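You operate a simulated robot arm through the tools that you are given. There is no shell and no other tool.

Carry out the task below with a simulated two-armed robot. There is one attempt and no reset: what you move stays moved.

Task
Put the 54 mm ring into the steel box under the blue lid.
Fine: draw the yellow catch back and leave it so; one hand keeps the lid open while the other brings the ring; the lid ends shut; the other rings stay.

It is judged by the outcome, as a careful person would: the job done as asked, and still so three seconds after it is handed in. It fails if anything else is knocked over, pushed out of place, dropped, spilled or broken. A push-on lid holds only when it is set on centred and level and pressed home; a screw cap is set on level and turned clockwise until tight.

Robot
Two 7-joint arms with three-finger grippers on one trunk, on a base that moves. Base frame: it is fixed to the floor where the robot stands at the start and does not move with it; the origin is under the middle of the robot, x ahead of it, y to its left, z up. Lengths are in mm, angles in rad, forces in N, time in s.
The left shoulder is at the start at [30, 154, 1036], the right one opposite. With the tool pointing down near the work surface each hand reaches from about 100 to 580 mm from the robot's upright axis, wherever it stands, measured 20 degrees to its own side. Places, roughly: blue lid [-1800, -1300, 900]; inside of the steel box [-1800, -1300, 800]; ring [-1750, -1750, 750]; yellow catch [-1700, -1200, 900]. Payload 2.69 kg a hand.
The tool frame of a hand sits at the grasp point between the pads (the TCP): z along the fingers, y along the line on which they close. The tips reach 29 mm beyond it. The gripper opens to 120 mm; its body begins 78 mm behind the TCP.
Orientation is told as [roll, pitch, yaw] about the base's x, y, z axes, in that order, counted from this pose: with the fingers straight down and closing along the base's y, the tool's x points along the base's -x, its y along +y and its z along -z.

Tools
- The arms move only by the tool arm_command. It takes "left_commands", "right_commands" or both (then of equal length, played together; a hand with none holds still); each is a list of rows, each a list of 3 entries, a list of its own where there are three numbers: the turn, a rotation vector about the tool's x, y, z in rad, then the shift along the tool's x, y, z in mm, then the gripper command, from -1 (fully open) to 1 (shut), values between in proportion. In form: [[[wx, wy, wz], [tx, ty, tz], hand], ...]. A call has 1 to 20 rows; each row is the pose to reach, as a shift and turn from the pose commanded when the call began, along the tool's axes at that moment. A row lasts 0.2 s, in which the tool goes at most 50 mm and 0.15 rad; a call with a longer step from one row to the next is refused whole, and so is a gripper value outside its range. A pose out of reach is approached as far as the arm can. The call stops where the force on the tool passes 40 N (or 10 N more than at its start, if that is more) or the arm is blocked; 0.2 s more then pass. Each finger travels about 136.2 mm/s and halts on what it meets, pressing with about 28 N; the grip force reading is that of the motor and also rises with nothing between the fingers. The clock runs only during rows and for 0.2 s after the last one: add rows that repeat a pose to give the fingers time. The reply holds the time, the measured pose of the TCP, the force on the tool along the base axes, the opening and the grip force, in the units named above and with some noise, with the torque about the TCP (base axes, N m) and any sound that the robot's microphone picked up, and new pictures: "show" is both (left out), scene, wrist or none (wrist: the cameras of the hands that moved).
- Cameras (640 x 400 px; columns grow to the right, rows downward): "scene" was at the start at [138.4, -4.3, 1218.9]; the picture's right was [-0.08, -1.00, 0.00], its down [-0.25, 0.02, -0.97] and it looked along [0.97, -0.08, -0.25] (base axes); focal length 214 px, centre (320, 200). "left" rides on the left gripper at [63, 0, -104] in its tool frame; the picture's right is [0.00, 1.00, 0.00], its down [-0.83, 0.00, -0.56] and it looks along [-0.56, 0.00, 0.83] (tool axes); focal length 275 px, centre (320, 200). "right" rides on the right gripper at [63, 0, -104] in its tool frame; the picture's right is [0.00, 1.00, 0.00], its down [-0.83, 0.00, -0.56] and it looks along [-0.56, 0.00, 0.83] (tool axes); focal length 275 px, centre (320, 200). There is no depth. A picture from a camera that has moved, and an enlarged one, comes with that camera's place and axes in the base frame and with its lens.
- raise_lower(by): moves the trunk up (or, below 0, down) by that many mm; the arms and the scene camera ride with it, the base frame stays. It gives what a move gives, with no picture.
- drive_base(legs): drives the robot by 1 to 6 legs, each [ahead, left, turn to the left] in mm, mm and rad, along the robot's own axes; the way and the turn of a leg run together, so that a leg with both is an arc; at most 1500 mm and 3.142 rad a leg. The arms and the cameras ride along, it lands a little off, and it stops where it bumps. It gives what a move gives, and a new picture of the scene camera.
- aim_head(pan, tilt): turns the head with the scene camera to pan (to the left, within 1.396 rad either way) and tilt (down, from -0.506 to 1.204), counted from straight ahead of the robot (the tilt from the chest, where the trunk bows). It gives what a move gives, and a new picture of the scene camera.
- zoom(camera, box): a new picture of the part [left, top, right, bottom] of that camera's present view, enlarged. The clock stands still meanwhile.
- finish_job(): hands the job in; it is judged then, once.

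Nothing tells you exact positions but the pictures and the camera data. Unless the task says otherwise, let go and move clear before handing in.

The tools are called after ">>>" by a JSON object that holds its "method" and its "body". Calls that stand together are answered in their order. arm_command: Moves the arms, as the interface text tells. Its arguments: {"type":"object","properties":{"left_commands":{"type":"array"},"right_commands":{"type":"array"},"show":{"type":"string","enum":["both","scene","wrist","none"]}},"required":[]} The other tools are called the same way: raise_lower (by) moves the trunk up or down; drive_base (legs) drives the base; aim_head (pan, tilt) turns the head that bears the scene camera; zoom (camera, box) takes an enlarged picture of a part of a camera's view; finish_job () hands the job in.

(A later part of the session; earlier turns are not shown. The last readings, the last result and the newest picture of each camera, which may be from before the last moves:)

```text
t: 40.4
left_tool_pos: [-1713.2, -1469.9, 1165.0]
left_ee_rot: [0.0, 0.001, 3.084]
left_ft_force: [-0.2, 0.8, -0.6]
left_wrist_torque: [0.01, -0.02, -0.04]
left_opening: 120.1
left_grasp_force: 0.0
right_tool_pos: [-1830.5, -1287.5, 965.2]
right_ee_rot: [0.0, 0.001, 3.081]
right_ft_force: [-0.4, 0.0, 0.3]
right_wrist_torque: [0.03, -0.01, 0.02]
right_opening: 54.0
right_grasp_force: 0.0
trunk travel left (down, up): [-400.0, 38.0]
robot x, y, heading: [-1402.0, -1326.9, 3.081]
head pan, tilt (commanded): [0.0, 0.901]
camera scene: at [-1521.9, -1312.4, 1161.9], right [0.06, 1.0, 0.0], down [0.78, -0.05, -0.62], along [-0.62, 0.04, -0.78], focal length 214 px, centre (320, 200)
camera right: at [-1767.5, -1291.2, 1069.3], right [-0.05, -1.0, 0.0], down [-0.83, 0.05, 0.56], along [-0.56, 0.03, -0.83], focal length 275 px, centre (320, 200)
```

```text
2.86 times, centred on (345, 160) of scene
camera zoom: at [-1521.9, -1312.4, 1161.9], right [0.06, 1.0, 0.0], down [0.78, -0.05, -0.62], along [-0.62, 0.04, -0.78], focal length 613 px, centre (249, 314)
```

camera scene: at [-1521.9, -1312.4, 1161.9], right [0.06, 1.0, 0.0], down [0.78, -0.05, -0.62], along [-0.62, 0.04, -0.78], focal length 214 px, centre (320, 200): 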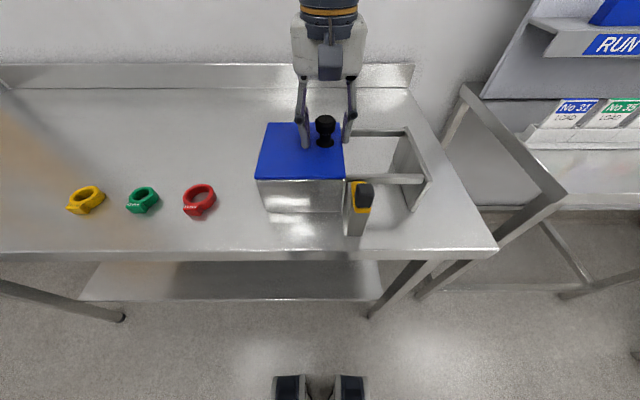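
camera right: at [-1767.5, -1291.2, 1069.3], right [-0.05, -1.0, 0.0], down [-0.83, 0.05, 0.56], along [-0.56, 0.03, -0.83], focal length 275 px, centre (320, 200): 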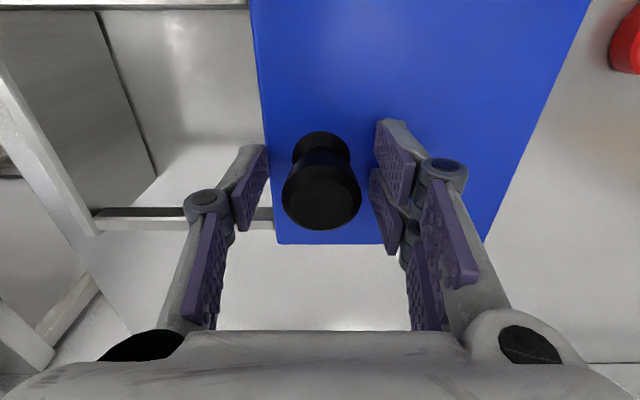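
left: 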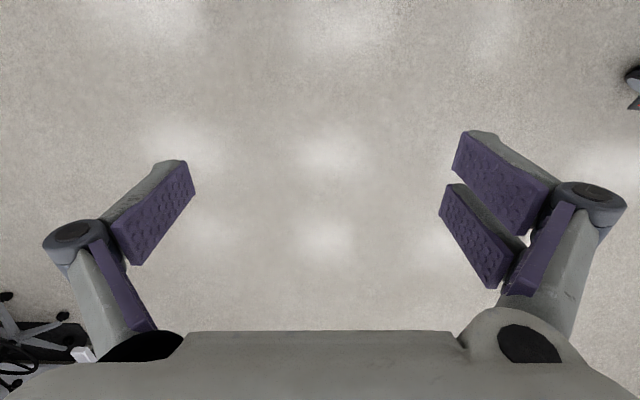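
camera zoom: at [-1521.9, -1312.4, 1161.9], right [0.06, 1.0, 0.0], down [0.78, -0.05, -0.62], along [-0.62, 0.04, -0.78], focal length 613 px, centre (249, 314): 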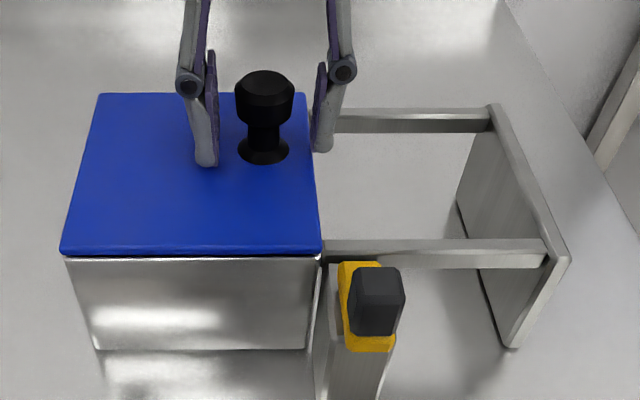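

Fingertips hover just above the lid around the knob. I'll close on the knob.

>>> {"method": "arm_command", "body": {"right_commands": [[[0, 0, 0], [0, 0, 0], 0.5], [[0, 0, 0], [0, 0, 0], 0.8], [[0, 0, 0], [0, 0, 0], 1], [[0, 0, 0], [0, 0, 0], 1]], "show": "wrist"}}

```text
t: 41.4
left_tool_pos: [-1712.9, -1467.9, 1166.5]
left_ee_rot: [0.0, 0.0, 3.084]
left_ft_force: [-0.4, -0.3, 0.3]
left_wrist_torque: [-0.01, -0.01, -0.03]
left_opening: 119.9
left_grasp_force: 0.0
right_tool_pos: [-1830.2, -1288.8, 965.0]
right_ee_rot: [-0.001, 0.0, 3.084]
right_ft_force: [-0.2, -1.8, -1.9]
right_wrist_torque: [-0.07, 0.12, 0.1]
right_opening: 31.9
right_grasp_force: 45.2
trunk travel left (down, up): [-400.0, 38.0]
robot x, y, heading: [-1400.8, -1320.2, 3.082]
head pan, tilt (commanded): [0.0, 0.901]
camera right: at [-1767.5, -1291.6, 1069.3], right [-0.05, -1.0, 0.0], down [-0.83, 0.05, 0.56], along [-0.56, 0.03, -0.83], focal length 275 px, centre (320, 200)
```

right: 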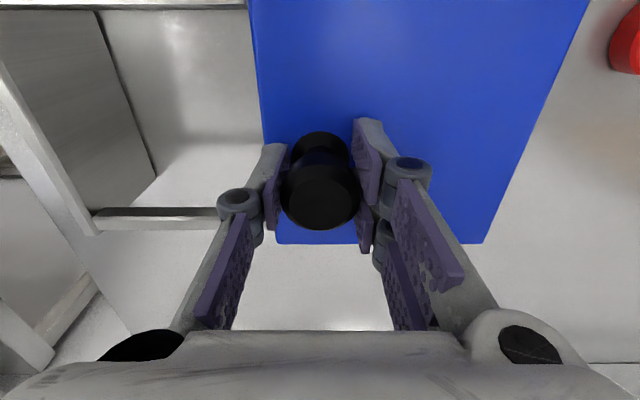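

Knob held (31.9 mm). I'll try sliding the lid to the right along its rails, a small step first.

>>> {"method": "arm_command", "body": {"right_commands": [[[0, 0, 0], [0, -5, 0], 1], [[0, 0, 0], [0, -10, 0], 1], [[0, 0, 0], [0, -15, 0], 1], [[0, 0, 0], [0, -20, 0], 1]], "show": "both"}}

```text
t: 42.4
left_tool_pos: [-1713.9, -1469.1, 1165.2]
left_ee_rot: [-0.001, -0.001, 3.084]
left_ft_force: [0.1, 0.5, 0.2]
left_wrist_torque: [0.0, 0.0, -0.02]
left_opening: 119.9
left_grasp_force: 0.0
right_tool_pos: [-1829.5, -1267.2, 964.9]
right_ee_rot: [0.0, 0.002, 3.082]
right_ft_force: [-0.2, -3.3, -13.2]
right_wrist_torque: [-0.03, 0.59, 0.1]
right_opening: 31.8
right_grasp_force: 45.6
trunk travel left (down, up): [-400.0, 38.0]
robot x, y, heading: [-1401.3, -1322.0, 3.08]
head pan, tilt (commanded): [0.0, 0.901]
camera scene: at [-1522.7, -1312.5, 1161.6], right [0.06, 1.0, 0.0], down [0.78, -0.05, -0.62], along [-0.62, 0.04, -0.78], focal length 214 px, centre (320, 200)
camera right: at [-1766.6, -1270.5, 1069.4], right [-0.05, -1.0, 0.0], down [-0.83, 0.04, 0.55], along [-0.55, 0.03, -0.83], focal length 275 px, centre (320, 200)
```

scene: 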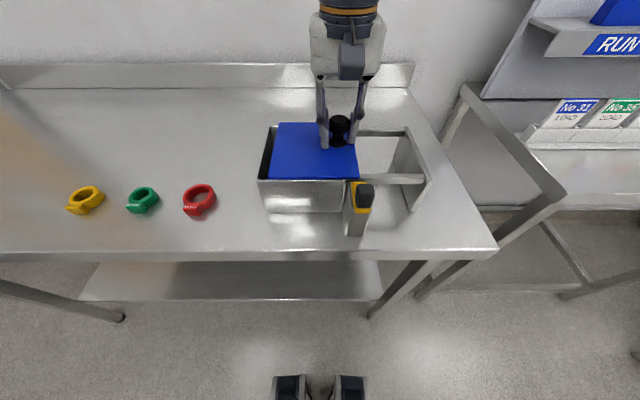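
right: 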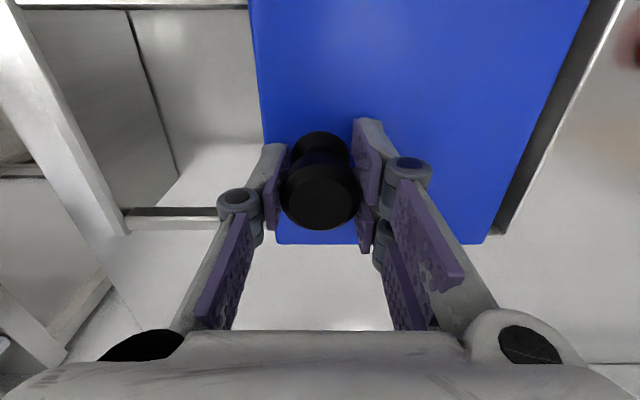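

The lid slides freely (a gap is opening on its left). I'll continue, easing the hand down a couple of mm to relieve the vertical pull.

>>> {"method": "arm_command", "body": {"right_commands": [[[0, 0, 0], [0, -6, 1], 1], [[0, 0, 0], [0, -14, 2], 1], [[0, 0, 0], [0, -22, 2], 1], [[0, 0, 0], [0, -30, 2], 1], [[0, 0, 0], [0, -38, 2], 1], [[0, 0, 0], [0, -45, 2], 1]], "show": "both"}}

```text
t: 43.8
left_tool_pos: [-1712.1, -1470.0, 1167.1]
left_ee_rot: [-0.001, -0.001, 3.084]
left_ft_force: [0.8, 0.0, -1.0]
left_wrist_torque: [0.04, 0.02, 0.01]
left_opening: 119.9
left_grasp_force: 0.1
right_tool_pos: [-1826.0, -1222.3, 965.2]
right_ee_rot: [-0.001, -0.006, 3.083]
right_ft_force: [-9.9, -2.3, 30.4]
right_wrist_torque: [-0.09, -0.28, -0.04]
right_opening: 31.6
right_grasp_force: 45.1
trunk travel left (down, up): [-400.0, 38.0]
robot x, y, heading: [-1399.3, -1323.9, 3.081]
head pan, tilt (commanded): [0.0, 0.901]
camera scene: at [-1521.1, -1313.0, 1162.3], right [0.06, 1.0, 0.0], down [0.78, -0.05, -0.62], along [-0.62, 0.04, -0.78], focal length 214 px, centre (320, 200)
camera right: at [-1763.4, -1226.8, 1068.8], right [-0.05, -1.0, 0.0], down [-0.83, 0.05, 0.56], along [-0.56, 0.03, -0.83], focal length 275 px, centre (320, 200)
```

scene: 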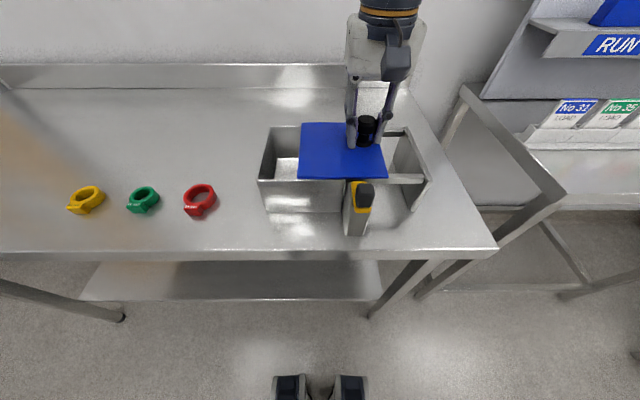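
right: 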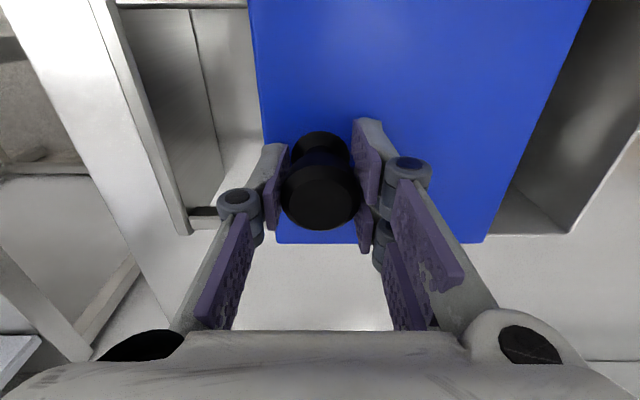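

>>> {"method": "arm_command", "body": {"right_commands": [[[0, 0, 0], [-0.3, -2, -1.3], 1], [[0, 0, 0], [-0.4, -8, -1.3], 1], [[0, 0, 0], [-0.5, -16, -1.3], 1], [[0, 0, 0], [-0.6, -24, -1.3], 1], [[0, 0, 0], [-0.7, -32, -1.3], 1], [[0, 0, 0], [-0.7, -36, -1.3], 1]], "show": "both"}}

```text
t: 45.2
left_tool_pos: [-1714.0, -1469.8, 1165.7]
left_ee_rot: [0.0, 0.0, 3.085]
left_ft_force: [-0.3, 0.6, -0.8]
left_wrist_torque: [0.01, -0.01, -0.05]
left_opening: 120.1
left_grasp_force: 0.1
right_tool_pos: [-1825.0, -1187.3, 965.4]
right_ee_rot: [-0.001, -0.001, 3.082]
right_ft_force: [-14.0, -4.3, 14.5]
right_wrist_torque: [0.03, 0.59, -0.02]
right_opening: 31.6
right_grasp_force: 45.0
trunk travel left (down, up): [-400.0, 38.0]
robot x, y, heading: [-1404.5, -1321.5, 3.081]
head pan, tilt (commanded): [0.0, 0.901]
camera scene: at [-1522.7, -1313.1, 1161.7], right [0.06, 1.0, 0.0], down [0.78, -0.05, -0.62], along [-0.62, 0.04, -0.78], focal length 214 px, centre (320, 200)
camera right: at [-1762.1, -1190.3, 1068.9], right [-0.05, -1.0, 0.0], down [-0.83, 0.05, 0.56], along [-0.56, 0.03, -0.83], focal length 275 px, centre (320, 200)
```

scene: 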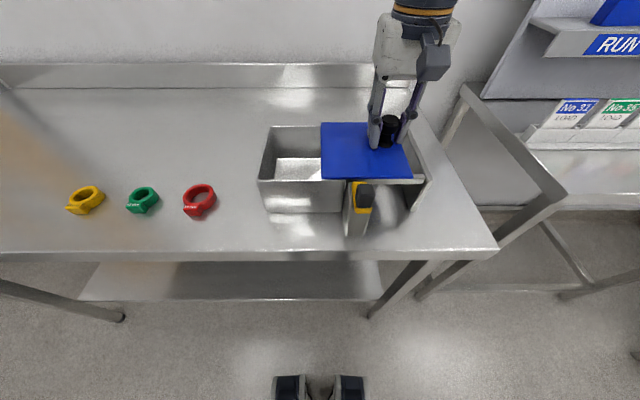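
right: 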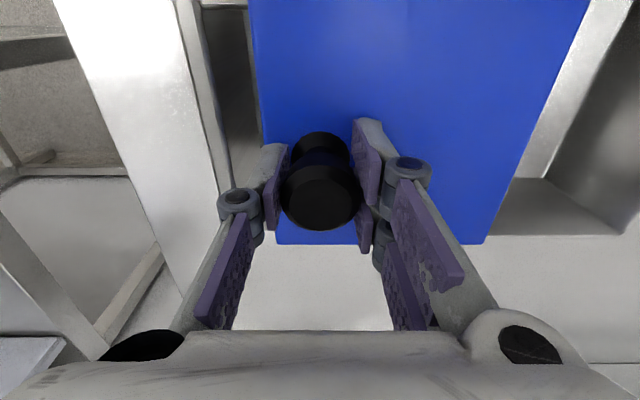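

>>> {"method": "arm_command", "body": {"right_commands": [[[0, 0, 0], [-0.6, -2, -0.6], 1], [[0, 0, 0], [-0.8, -8, -0.6], 1], [[0, 0, 0], [-1.0, -14, -0.6], 1], [[0, 0, 0], [-1.2, -20, -0.6], 1], [[0, 0, 0], [-1.3, -25, -0.6], 1], [[0, 0, 0], [-1.3, -28, -0.6], 1]], "show": "both"}}

```text
t: 46.5
left_tool_pos: [-1714.5, -1471.2, 1164.2]
left_ee_rot: [-0.001, 0.001, 3.085]
left_ft_force: [-0.8, 0.6, 0.5]
left_wrist_torque: [-0.04, -0.01, 0.01]
left_opening: 120.0
left_grasp_force: 0.0
right_tool_pos: [-1824.4, -1170.7, 964.4]
right_ee_rot: [0.013, 0.004, 3.092]
right_ft_force: [-6.4, -18.1, -9.6]
right_wrist_torque: [-0.25, 0.16, 0.06]
right_opening: 31.5
right_grasp_force: 45.4
trunk travel left (down, up): [-400.0, 38.0]
robot x, y, heading: [-1402.9, -1326.0, 3.086]
head pan, tilt (commanded): [0.0, 0.901]
stopped in row 6 (right hand): the force on the tool passed its limit at 44 N (the readings are from after the stop); the commanded pose is now the measured one
camera scene: at [-1523.1, -1314.2, 1161.6], right [0.06, 1.0, 0.0], down [0.78, -0.04, -0.62], along [-0.62, 0.04, -0.78], focal length 214 px, centre (320, 200)
camera right: at [-1761.5, -1171.5, 1068.9], right [-0.05, -1.0, 0.01], down [-0.83, 0.04, 0.55], along [-0.55, 0.02, -0.83], focal length 275 px, centre (320, 200)
```

scene: 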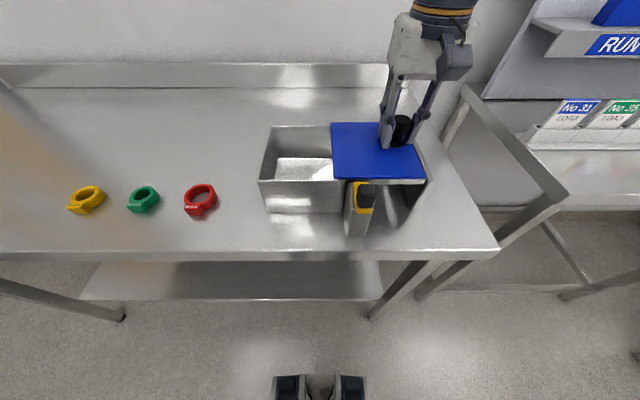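
right: 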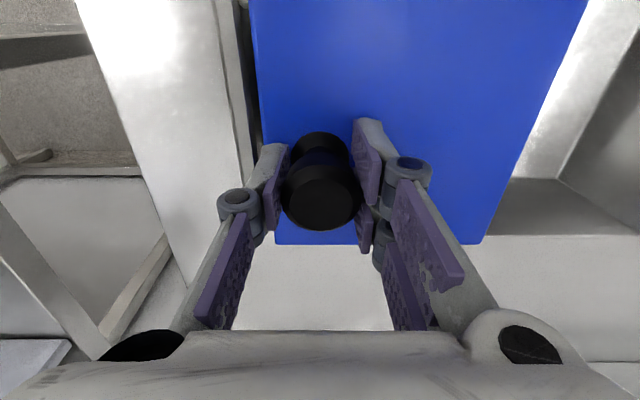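

The lid is at its end stop, open about 118 mm. I'll ease off the stop slightly and keep holding, then look into the box and at the ring.

>>> {"method": "arm_command", "body": {"right_commands": [[[0, 0, 0], [0, 1.5, 0], 1], [[0, 0, 0], [0, 1.5, 0], 1]], "show": "none"}}

>>> {"method": "zoom", "body": {"camera": "scene", "box": [250, 100, 440, 230]}}

>>> {"method": "zoom", "body": {"camera": "scene", "box": [165, 165, 245, 225]}}

```text
t: 47.1
left_tool_pos: [-1714.7, -1472.5, 1164.6]
left_ee_rot: [0.0, 0.002, 3.085]
left_ft_force: [-0.6, 0.0, 0.2]
left_wrist_torque: [0.01, -0.01, -0.02]
left_opening: 120.1
left_grasp_force: 0.0
right_tool_pos: [-1824.5, -1170.3, 964.1]
right_ee_rot: [0.005, 0.004, 3.088]
right_ft_force: [-4.5, -19.8, -15.2]
right_wrist_torque: [0.03, 0.67, 0.19]
right_opening: 31.5
right_grasp_force: 44.7
trunk travel left (down, up): [-400.0, 38.0]
robot x, y, heading: [-1400.8, -1322.5, 3.081]
head pan, tilt (commanded): [0.0, 0.901]
```

```text
3.08 times, centred on (345, 165) of scene
camera zoom: at [-1523.3, -1315.1, 1161.6], right [0.06, 1.0, 0.0], down [0.78, -0.04, -0.62], along [-0.62, 0.04, -0.78], focal length 660 px, centre (243, 308)
```

zoom: 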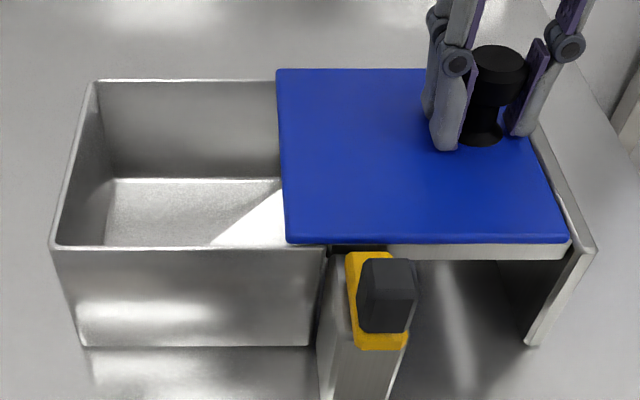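

```text
6.67 times, centred on (205, 195) of scene
camera zoom: at [-1523.3, -1315.1, 1161.6], right [0.06, 1.0, 0.0], down [0.78, -0.04, -0.62], along [-0.62, 0.04, -0.78], focal length 1430 px, centre (1087, 233)
```

zoom: 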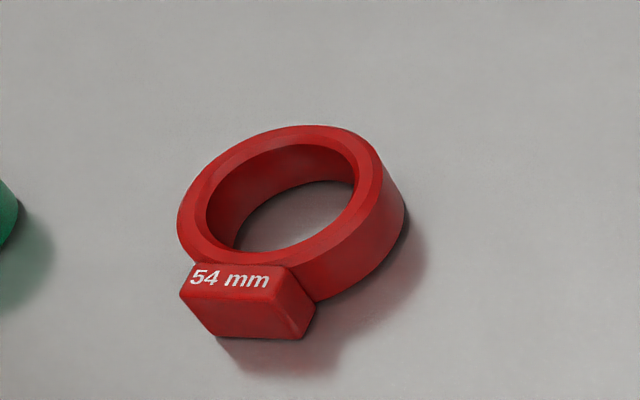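

>>> {"method": "arm_command", "body": {"right_commands": [[[0, 0, 0], [0, 1.5, -0.4], 1], [[0, 0, 0], [0, 2.5, -0.7], 1], [[0, 0, 0], [0, 2.5, -0.7], 1]], "show": "none"}}

```text
t: 47.9
left_tool_pos: [-1715.2, -1470.5, 1165.0]
left_ee_rot: [-0.001, 0.003, 3.084]
left_ft_force: [-1.0, 0.7, -0.8]
left_wrist_torque: [-0.03, 0.01, 0.05]
left_opening: 119.9
left_grasp_force: 0.1
right_tool_pos: [-1822.8, -1170.8, 964.7]
right_ee_rot: [0.006, 0.004, 3.088]
right_ft_force: [-3.9, -9.1, -19.1]
right_wrist_torque: [0.23, 0.06, -0.14]
right_opening: 31.7
right_grasp_force: 44.9
trunk travel left (down, up): [-400.0, 38.0]
robot x, y, heading: [-1401.5, -1322.2, 3.084]
head pan, tilt (commanded): [0.0, 0.901]
```

>>> {"method": "arm_command", "body": {"right_commands": [[[0, 0, 0], [0, 0.5, 0.5], 1], [[0, 0, 0], [0, 1, 1], 1], [[0, 0, 0], [0, 1, 1], 1]], "show": "none"}}

```text
t: 48.7
left_tool_pos: [-1714.4, -1469.7, 1164.4]
left_ee_rot: [0.001, 0.0, 3.085]
left_ft_force: [1.0, -0.1, 0.7]
left_wrist_torque: [0.0, 0.0, 0.02]
left_opening: 120.1
left_grasp_force: 0.1
right_tool_pos: [-1823.4, -1172.3, 965.3]
right_ee_rot: [0.007, 0.001, 3.086]
right_ft_force: [-6.1, -3.7, -11.9]
right_wrist_torque: [0.05, -0.87, -0.11]
right_opening: 31.5
right_grasp_force: 45.3
trunk travel left (down, up): [-400.0, 38.0]
robot x, y, heading: [-1403.1, -1323.4, 3.082]
head pan, tilt (commanded): [0.0, 0.901]
```

The lid is held open lightly. Now I bring the left hand (open) above the red ring to look at it closely.

>>> {"method": "arm_command", "body": {"left_commands": [[[0, 0, 0], [-15, 12, 31], -1], [[0, 0, 0], [-30, 24, 62], -1], [[0, 0, 0], [-45, 36, 93], -0.5], [[0, 0, 0], [-60, 48, 124], 0], [[0, 0, 0], [-72.8, 59.2, 150], 0], [[0, 0, 0], [-72.8, 59.2, 150], 0]], "show": "both"}}

```text
t: 50.1
left_tool_pos: [-1792.0, -1526.1, 1015.6]
left_ee_rot: [0.0, 0.0, 3.083]
left_ft_force: [-0.7, -0.4, 0.1]
left_wrist_torque: [0.02, 0.0, -0.03]
left_opening: 59.9
left_grasp_force: 0.1
right_tool_pos: [-1824.3, -1171.7, 965.6]
right_ee_rot: [0.006, 0.001, 3.088]
right_ft_force: [-8.5, -4.5, -7.8]
right_wrist_torque: [0.16, 0.14, -0.01]
right_opening: 31.6
right_grasp_force: 45.0
trunk travel left (down, up): [-400.0, 38.0]
robot x, y, heading: [-1404.4, -1321.0, 3.084]
head pan, tilt (commanded): [0.0, 0.901]
camera scene: at [-1523.3, -1313.5, 1161.7], right [0.06, 1.0, 0.0], down [0.78, -0.04, -0.62], along [-0.62, 0.04, -0.78], focal length 214 px, centre (320, 200)
camera left: at [-1728.2, -1529.3, 1118.3], right [-0.06, -1.0, 0.0], down [-0.83, 0.05, 0.56], along [-0.55, 0.03, -0.83], focal length 275 px, centre (320, 200)
```

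scene: 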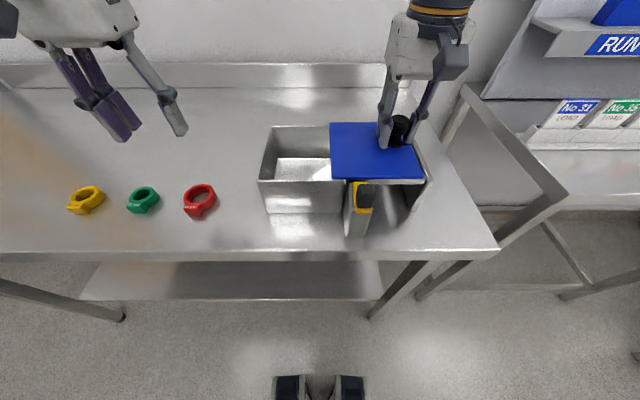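
left: 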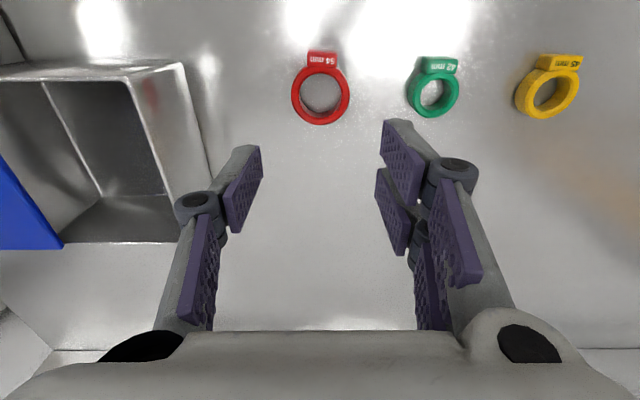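

>>> {"method": "zoom", "body": {"camera": "left", "box": [270, 30, 370, 140]}}

>>> {"method": "zoom", "body": {"camera": "left", "box": [0, 40, 240, 260]}}

```text
3.64 times, centred on (320, 85) of left
camera zoom: at [-1728.2, -1529.3, 1118.3], right [-0.06, -1.0, 0.0], down [-0.83, 0.05, 0.56], along [-0.55, 0.03, -0.83], focal length 1001 px, centre (320, 618)
```

zoom: 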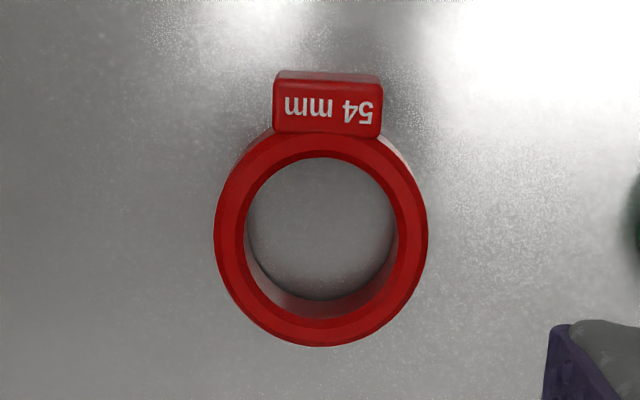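

```text
1.82 times, centred on (120, 150) of left
camera zoom: at [-1728.2, -1529.3, 1118.3], right [-0.06, -1.0, 0.0], down [-0.83, 0.05, 0.56], along [-0.55, 0.03, -0.83], focal length 500 px, centre (684, 291)
```

zoom: 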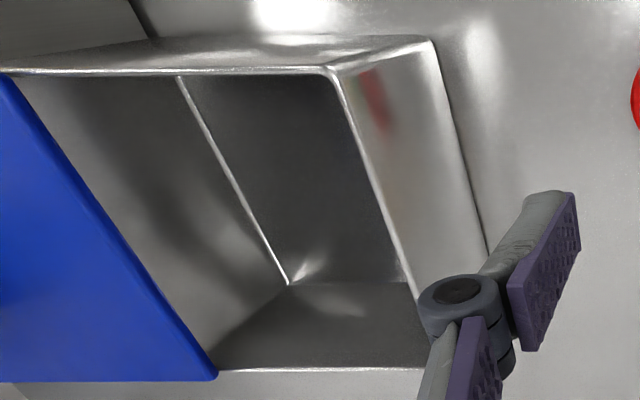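

The ring measures about 54 mm outside, 39 mm inside, about 17 mm tall, centred at roughly (−1791, −1526) with its tab toward me. I'll pinch its left wall with one finger inside the hole, so the hand stays narrow enough for the box; first I line up above it.

>>> {"method": "arm_command", "body": {"left_commands": [[[0, 0, 0], [1, 11, 35], 0.55], [[0, 0, 0], [1.3, 22.3, 70], 0.55], [[0, 0, 0], [1.3, 22.3, 100], 0.55], [[0, 0, 0], [1.3, 22.3, 106], 0.55], [[0, 0, 0], [1.3, 22.3, 106], 0.55]], "show": "both"}}

>>> {"method": "zoom", "body": {"camera": "left", "box": [220, 60, 420, 260]}}

>>> {"method": "zoom", "body": {"camera": "scene", "box": [100, 100, 260, 220]}}

```text
t: 51.3
left_tool_pos: [-1791.6, -1547.6, 908.8]
left_ee_rot: [0.0, -0.001, 3.085]
left_ft_force: [0.4, -0.3, 0.4]
left_wrist_torque: [0.01, 0.01, -0.01]
left_opening: 26.9
left_grasp_force: 0.1
right_tool_pos: [-1823.2, -1172.0, 964.6]
right_ee_rot: [0.008, 0.002, 3.089]
right_ft_force: [-10.8, -4.3, -2.6]
right_wrist_torque: [0.11, 0.02, -0.04]
right_opening: 31.5
right_grasp_force: 44.4
trunk travel left (down, up): [-400.0, 38.0]
robot x, y, heading: [-1400.3, -1322.4, 3.082]
head pan, tilt (commanded): [0.0, 0.901]
camera scene: at [-1523.3, -1313.5, 1161.7], right [0.06, 1.0, 0.0], down [0.78, -0.04, -0.62], along [-0.62, 0.04, -0.78], focal length 214 px, centre (320, 200)
camera left: at [-1728.1, -1550.9, 1012.3], right [-0.06, -1.0, 0.0], down [-0.83, 0.05, 0.56], along [-0.55, 0.03, -0.83], focal length 275 px, centre (320, 200)
```

scene: 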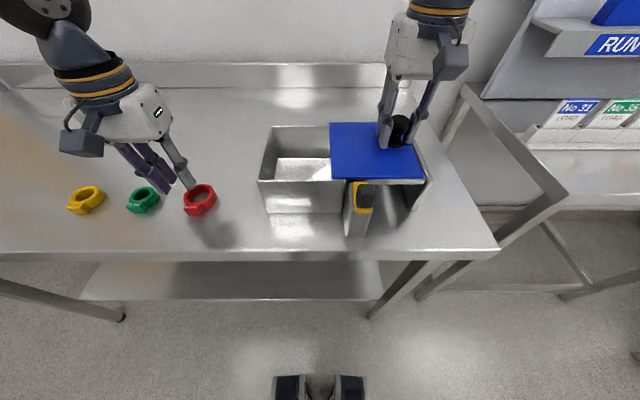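
left: 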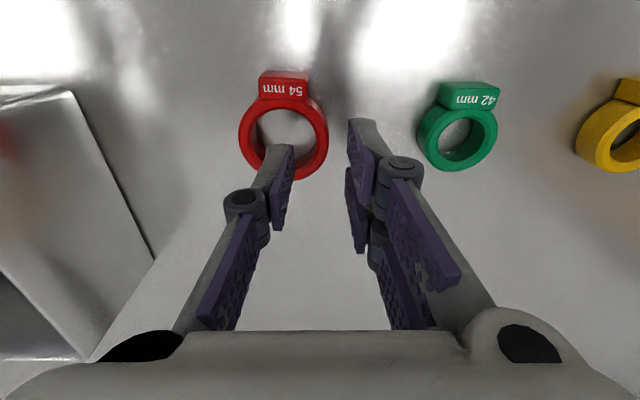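

```text
2.00 times, centred on (320, 160) of left
camera zoom: at [-1728.1, -1550.9, 1012.3], right [-0.06, -1.0, 0.0], down [-0.83, 0.05, 0.56], along [-0.55, 0.03, -0.83], focal length 551 px, centre (320, 280)
```

zoom: 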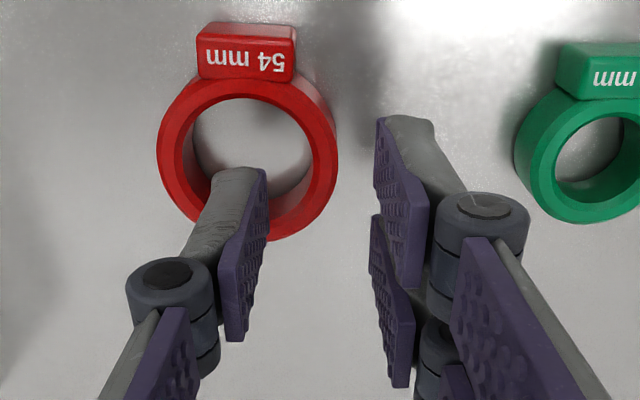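

```text
3.33 times, centred on (180, 160) of scene
camera zoom: at [-1523.3, -1313.5, 1161.7], right [0.06, 1.0, 0.0], down [0.78, -0.04, -0.62], along [-0.62, 0.04, -0.78], focal length 715 px, centre (787, 333)
```

zoom: 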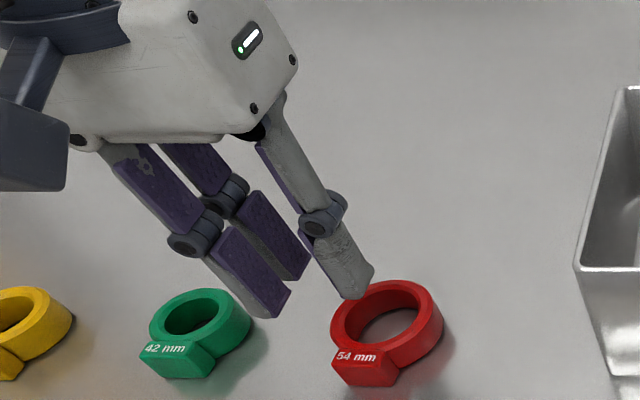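

Alignment is good: one finger sits over the hole and the other two are outside the left wall. I'll descend so the tips are about 5 mm above the bench.

>>> {"method": "arm_command", "body": {"left_commands": [[[0, 0, 0], [1, 0, 12], 0.55], [[0, 0, 0], [1, 0, 22], 0.55], [[0, 0, 0], [1, 0, 29], 0.55], [[0, 0, 0], [1, 0, 34.5], 0.55], [[0, 0, 0], [1, 0, 34.5], 0.55]], "show": "both"}}

>>> {"method": "zoom", "body": {"camera": "left", "box": [220, 60, 420, 260]}}

>>> {"method": "zoom", "body": {"camera": "scene", "box": [120, 130, 240, 220]}}

```text
t: 52.5
left_tool_pos: [-1789.6, -1547.5, 873.4]
left_ee_rot: [0.001, 0.001, 3.087]
left_ft_force: [0.4, -0.4, 0.8]
left_wrist_torque: [-0.01, 0.02, 0.01]
left_opening: 26.9
left_grasp_force: 0.1
right_tool_pos: [-1823.8, -1172.2, 965.0]
right_ee_rot: [0.006, 0.001, 3.087]
right_ft_force: [-13.2, -4.2, 0.7]
right_wrist_torque: [0.07, 0.05, -0.03]
right_opening: 31.6
right_grasp_force: 45.4
trunk travel left (down, up): [-400.0, 38.0]
robot x, y, heading: [-1402.9, -1320.8, 3.086]
head pan, tilt (commanded): [0.0, 0.901]
camera scene: at [-1523.3, -1313.6, 1161.7], right [0.06, 1.0, 0.0], down [0.78, -0.04, -0.62], along [-0.62, 0.04, -0.78], focal length 214 px, centre (320, 200)
camera left: at [-1726.5, -1550.6, 976.7], right [-0.06, -1.0, 0.0], down [-0.83, 0.05, 0.56], along [-0.55, 0.03, -0.83], focal length 275 px, centre (320, 200)
```

scene: 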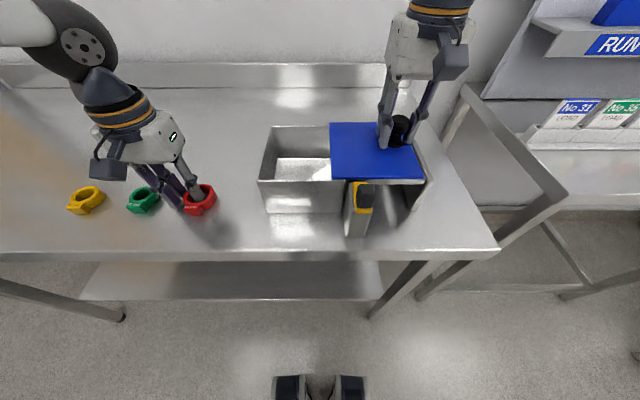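
left: 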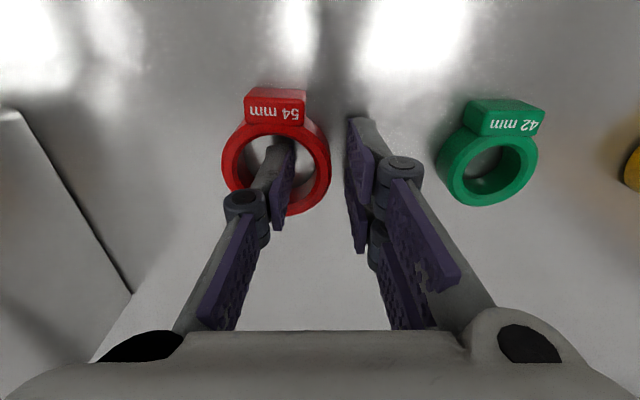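

```text
2.00 times, centred on (320, 160) of left
camera zoom: at [-1726.5, -1550.6, 976.7], right [-0.06, -1.0, 0.0], down [-0.83, 0.05, 0.56], along [-0.55, 0.03, -0.83], focal length 551 px, centre (320, 280)
```

zoom: 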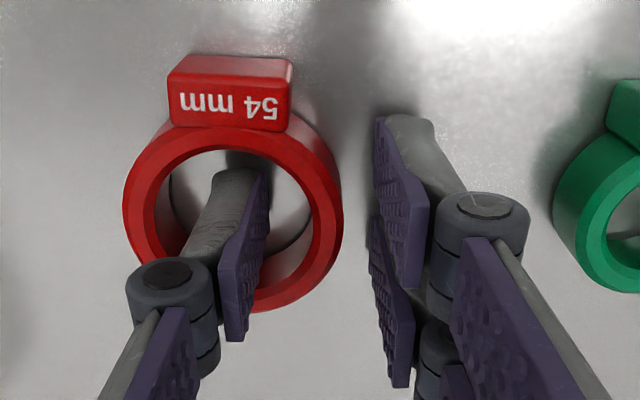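

```text
4.44 times, centred on (180, 175) of scene
camera zoom: at [-1523.3, -1313.6, 1161.7], right [0.06, 1.0, 0.0], down [0.78, -0.04, -0.62], along [-0.62, 0.04, -0.78], focal length 953 px, centre (942, 311)
```

zoom: 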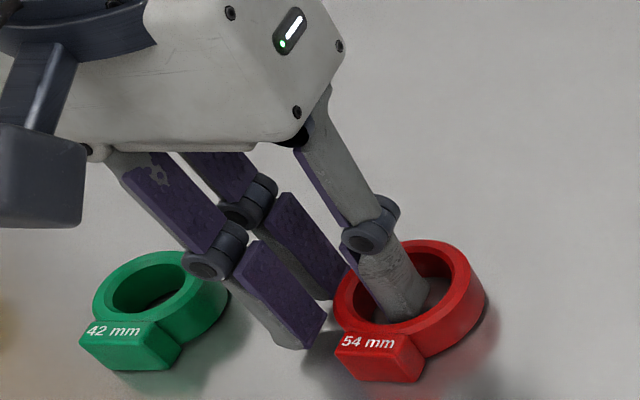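

The finger is inside the hole, free of the ring. Closing to pinch the wall.

>>> {"method": "arm_command", "body": {"left_commands": [[[0, 0, 0], [0, 0, 0], 0.65], [[0, 0, 0], [0, 0, 0], 0.75], [[0, 0, 0], [0, 0, 0], 0.85], [[0, 0, 0], [0, 0, 0], 1], [[0, 0, 0], [0, 0, 0], 1], [[0, 0, 0], [0, 0, 0], 1]], "show": "wrist"}}

>>> {"method": "zoom", "body": {"camera": "left", "box": [220, 60, 420, 260]}}

```text
t: 53.9
left_tool_pos: [-1790.5, -1547.7, 873.7]
left_ee_rot: [-0.002, -0.001, 3.085]
left_ft_force: [0.9, 0.8, 0.6]
left_wrist_torque: [0.01, 0.03, -0.01]
left_opening: 10.7
left_grasp_force: 27.9
right_tool_pos: [-1823.4, -1173.2, 964.4]
right_ee_rot: [0.007, 0.003, 3.087]
right_ft_force: [-14.0, -3.5, 2.8]
right_wrist_torque: [0.11, 0.11, -0.06]
right_opening: 31.7
right_grasp_force: 44.9
trunk travel left (down, up): [-400.0, 38.0]
robot x, y, heading: [-1402.1, -1324.3, 3.082]
head pan, tilt (commanded): [0.0, 0.901]
camera left: at [-1726.5, -1550.6, 976.8], right [-0.06, -1.0, 0.0], down [-0.83, 0.05, 0.56], along [-0.55, 0.03, -0.83], focal length 275 px, centre (320, 200)
```

left: 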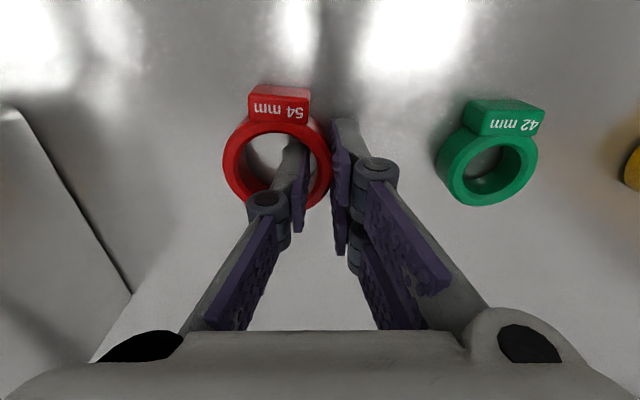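

```text
2.00 times, centred on (320, 160) of left
camera zoom: at [-1726.5, -1550.6, 976.8], right [-0.06, -1.0, 0.0], down [-0.83, 0.05, 0.56], along [-0.55, 0.03, -0.83], focal length 551 px, centre (320, 280)
```

zoom: 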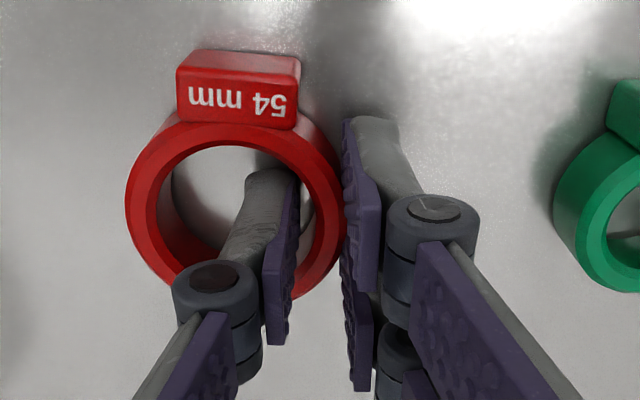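

The wall is pinched (opening 10.7 mm). I'll lift slowly and check that the ring comes along.

>>> {"method": "arm_command", "body": {"left_commands": [[[0, 0, 0], [0, 0, -5], 1], [[0, 0, 0], [0, 0, -12], 1], [[0, 0, 0], [0, 0, -22], 1], [[0, 0, 0], [0, 0, -35], 1], [[0, 0, 0], [0, 0, -35], 1]], "show": "both"}}

>>> {"method": "zoom", "body": {"camera": "scene", "box": [120, 120, 240, 220]}}

```text
t: 55.1
left_tool_pos: [-1788.6, -1547.1, 910.1]
left_ee_rot: [-0.002, 0.0, 3.086]
left_ft_force: [-0.3, -0.1, -0.2]
left_wrist_torque: [0.02, -0.02, 0.01]
left_opening: 10.6
left_grasp_force: 28.2
right_tool_pos: [-1823.6, -1172.1, 963.9]
right_ee_rot: [0.006, 0.002, 3.087]
right_ft_force: [-14.9, -4.6, 4.8]
right_wrist_torque: [0.07, 0.16, -0.05]
right_opening: 31.5
right_grasp_force: 44.6
trunk travel left (down, up): [-400.0, 38.0]
robot x, y, heading: [-1401.5, -1323.0, 3.083]
head pan, tilt (commanded): [0.0, 0.901]
camera scene: at [-1523.3, -1313.7, 1161.7], right [0.06, 1.0, 0.0], down [0.78, -0.04, -0.62], along [-0.62, 0.04, -0.78], focal length 214 px, centre (320, 200)
camera left: at [-1725.8, -1549.8, 1012.9], right [-0.06, -1.0, 0.0], down [-0.83, 0.05, 0.56], along [-0.55, 0.03, -0.83], focal length 275 px, centre (320, 200)
```

scene: 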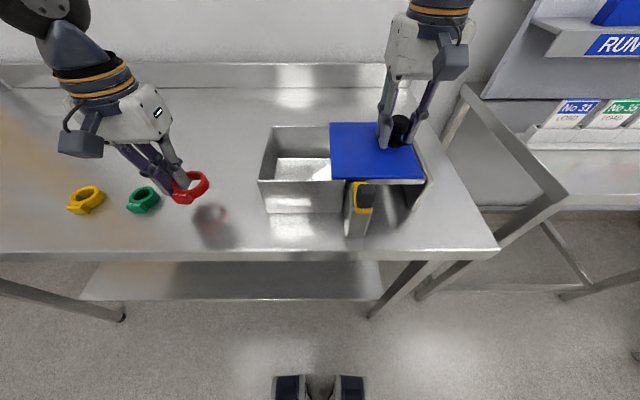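
left: 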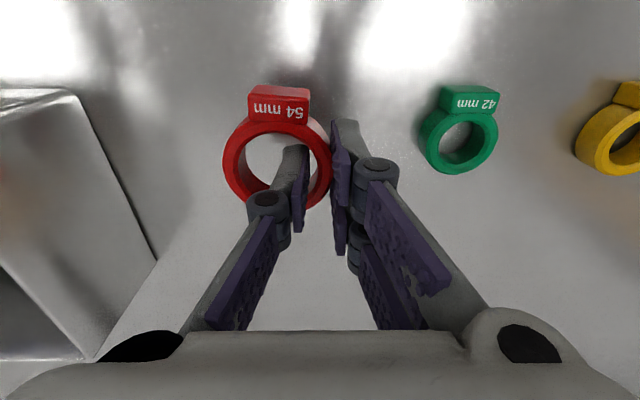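

```text
4.00 times, centred on (180, 170) of scene
camera zoom: at [-1523.3, -1313.7, 1161.7], right [0.06, 1.0, 0.0], down [0.78, -0.04, -0.62], along [-0.62, 0.04, -0.78], focal length 858 px, centre (880, 320)
```

zoom: 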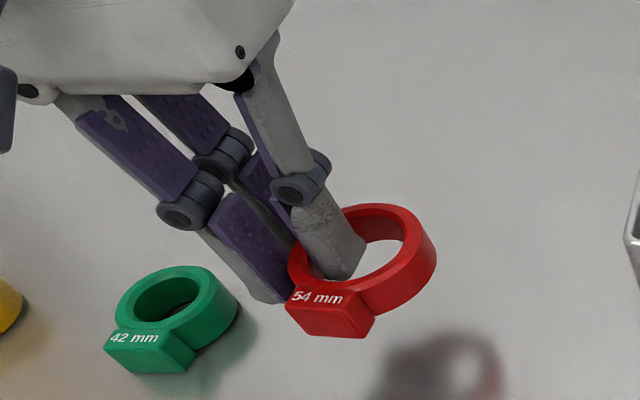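

The ring is held firmly. I'll lift it well clear, then turn the hand 90° so that it closes along the box's front-to-back axis, keeping its bulk away from the right hand.

>>> {"method": "arm_command", "body": {"left_commands": [[[0, 0, 0], [0, 0, -35], 1], [[0, 0, 0], [0, 0, -70], 1], [[0, 0, 0], [0, 0, -105], 1], [[0, 0, 0.13], [0, 0, -105], 1], [[0, 0, 0.26], [0, 0, -105], 1], [[0, 0, 0.39], [0, 0, -105], 1], [[0, 0, 0.52], [0, 0, -105], 1], [[0, 0, 0.65], [0, 0, -105], 1], [[0, 0, 0.78], [0, 0, -105], 1], [[0, 0, 0.78], [0, 0, -105], 1]], "show": "both"}}

```text
t: 57.3
left_tool_pos: [-1788.9, -1546.6, 1013.4]
left_ee_rot: [-0.003, 0.002, 2.304]
left_ft_force: [0.1, 0.2, -0.3]
left_wrist_torque: [0.04, 0.0, -0.01]
left_opening: 10.6
left_grasp_force: 27.5
right_tool_pos: [-1822.3, -1173.9, 963.7]
right_ee_rot: [0.007, 0.001, 3.088]
right_ft_force: [-15.3, -4.3, 6.4]
right_wrist_torque: [0.07, 0.13, -0.04]
right_opening: 31.5
right_grasp_force: 44.0
trunk travel left (down, up): [-400.0, 38.0]
robot x, y, heading: [-1401.5, -1323.3, 3.083]
head pan, tilt (commanded): [0.0, 0.901]
camera scene: at [-1523.3, -1313.7, 1161.7], right [0.06, 1.0, 0.0], down [0.78, -0.04, -0.62], along [-0.62, 0.04, -0.78], focal length 214 px, centre (320, 200)
camera left: at [-1747.2, -1594.0, 1117.4], right [-0.75, -0.67, 0.0], down [-0.55, 0.62, 0.56], along [-0.37, 0.42, -0.83], focal length 275 px, centre (320, 200)
```

scene: 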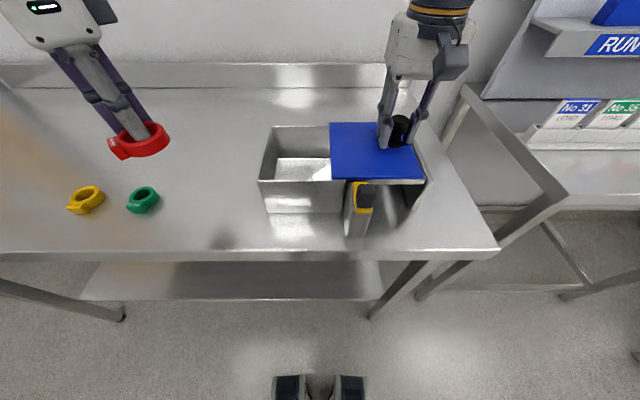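
left: 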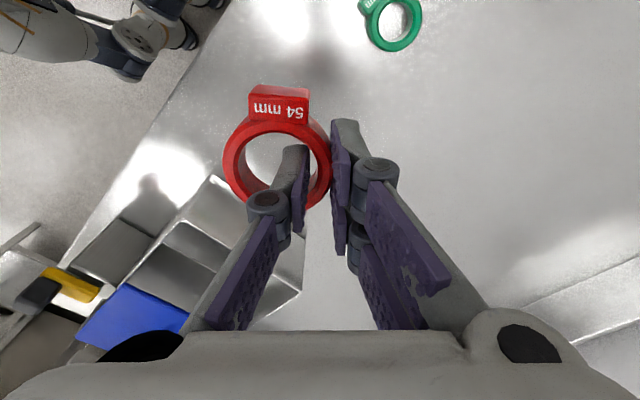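

Rotation works. I'll complete the quarter turn.

>>> {"method": "arm_command", "body": {"left_commands": [[[0, 0, 0.13], [0, 0, 0], 1], [[0, 0, 0.26], [0, 0, 0], 1], [[0, 0, 0.39], [0, 0, 0], 1], [[0, 0, 0.52], [0, 0, 0], 1], [[0, 0, 0.65], [0, 0, 0], 1], [[0, 0, 0.79], [0, 0, 0], 1], [[0, 0, 0.79], [0, 0, 0], 1]], "show": "both"}}

```text
t: 58.9
left_tool_pos: [-1789.4, -1546.6, 1013.6]
left_ee_rot: [0.0, -0.002, 1.511]
left_ft_force: [0.2, 0.6, -0.6]
left_wrist_torque: [0.01, 0.0, 0.03]
left_opening: 10.5
left_grasp_force: 28.1
right_tool_pos: [-1824.4, -1171.6, 964.5]
right_ee_rot: [0.006, 0.002, 3.087]
right_ft_force: [-14.2, -3.6, 4.5]
right_wrist_torque: [0.08, 0.11, -0.04]
right_opening: 31.7
right_grasp_force: 45.7
trunk travel left (down, up): [-400.0, 38.0]
robot x, y, heading: [-1403.0, -1325.5, 3.082]
head pan, tilt (commanded): [0.0, 0.901]
camera scene: at [-1523.3, -1313.7, 1161.7], right [0.06, 1.0, 0.0], down [0.78, -0.04, -0.62], along [-0.62, 0.04, -0.78], focal length 214 px, centre (320, 200)
camera left: at [-1792.9, -1610.1, 1118.1], right [-1.0, 0.06, 0.0], down [0.05, 0.83, 0.56], along [0.04, 0.56, -0.83], focal length 275 px, centre (320, 200)
```

scene: 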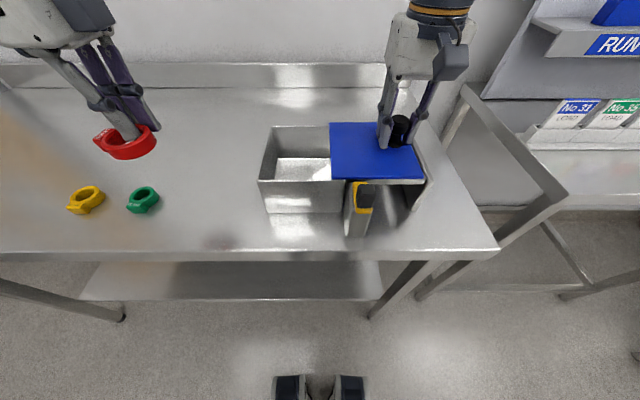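
left: 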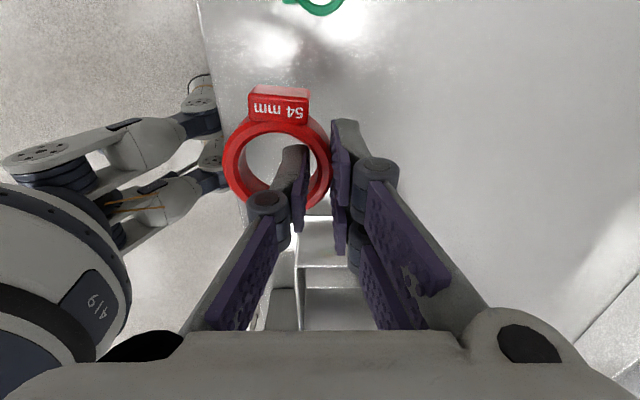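

The turn is done. Now I carry the ring toward the box at a safe height, part way first to watch the clearance to the right hand.

>>> {"method": "arm_command", "body": {"left_commands": [[[0, 0, 0], [-35, 10, 0], 1], [[0, 0, 0], [-70, 20, 0], 1], [[0, 0, 0], [-105, 32, 0], 1], [[0, 0, 0], [-140, 42, 0], 1], [[0, 0, 0], [-160, 50.4, 0], 1], [[0, 0, 0], [-160, 50.4, 0], 1]], "show": "both"}}

```text
t: 60.3
left_tool_pos: [-1830.0, -1383.7, 1016.3]
left_ee_rot: [-0.001, -0.001, 1.515]
left_ft_force: [0.2, -0.1, -0.9]
left_wrist_torque: [0.0, -0.03, -0.01]
left_opening: 10.4
left_grasp_force: 27.7
right_tool_pos: [-1823.8, -1173.1, 964.1]
right_ee_rot: [0.006, 0.003, 3.086]
right_ft_force: [-14.5, -5.1, 4.6]
right_wrist_torque: [0.13, 0.08, -0.04]
right_opening: 31.7
right_grasp_force: 44.9
trunk travel left (down, up): [-400.0, 38.0]
robot x, y, heading: [-1402.9, -1320.2, 3.086]
head pan, tilt (commanded): [0.0, 0.901]
camera scene: at [-1523.3, -1313.8, 1161.7], right [0.06, 1.0, 0.0], down [0.78, -0.04, -0.62], along [-0.62, 0.04, -0.78], focal length 214 px, centre (320, 200)
camera left: at [-1834.1, -1446.1, 1118.7], right [-1.0, 0.06, 0.0], down [0.05, 0.83, 0.56], along [0.03, 0.56, -0.83], focal length 275 px, centre (320, 200)
```

scene: 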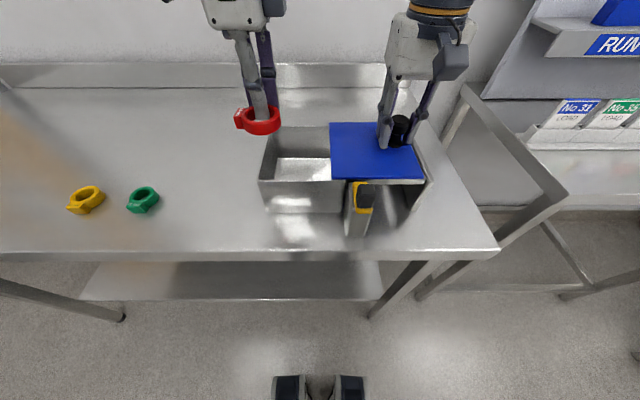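
left: 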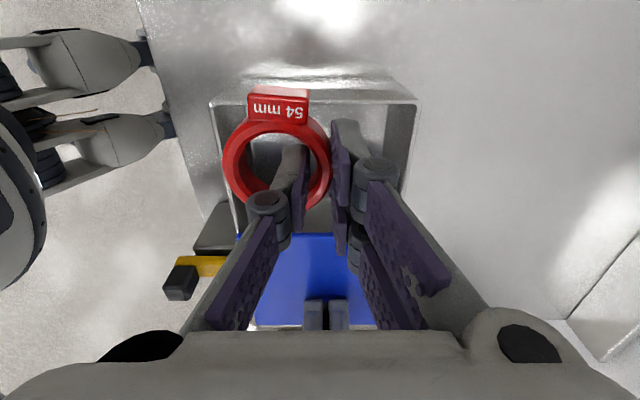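

>>> {"method": "zoom", "body": {"camera": "left", "box": [180, 50, 460, 330]}}

>>> {"method": "zoom", "body": {"camera": "scene", "box": [200, 0, 480, 220]}}

```text
1.43 times, centred on (320, 190) of left
camera zoom: at [-1834.1, -1446.1, 1118.7], right [-1.0, 0.06, 0.0], down [0.05, 0.83, 0.56], along [0.03, 0.56, -0.83], focal length 393 px, centre (320, 214)
```

zoom: 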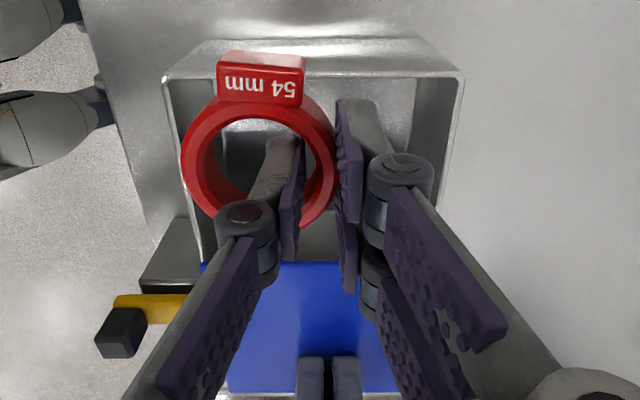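

```text
1.82 times, centred on (340, 110) of scene
camera zoom: at [-1523.3, -1313.8, 1161.7], right [0.06, 1.0, 0.0], down [0.78, -0.04, -0.62], along [-0.62, 0.04, -0.78], focal length 390 px, centre (284, 364)
```

zoom: 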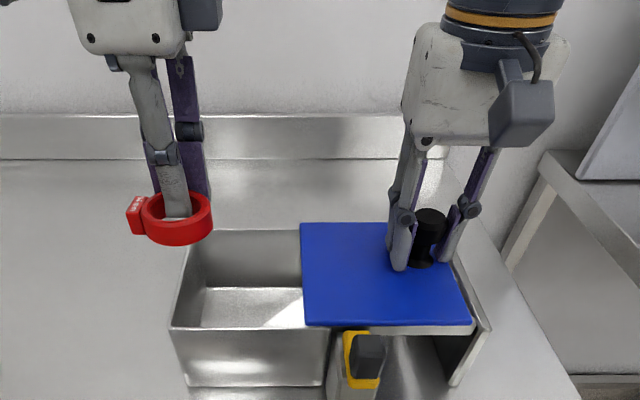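

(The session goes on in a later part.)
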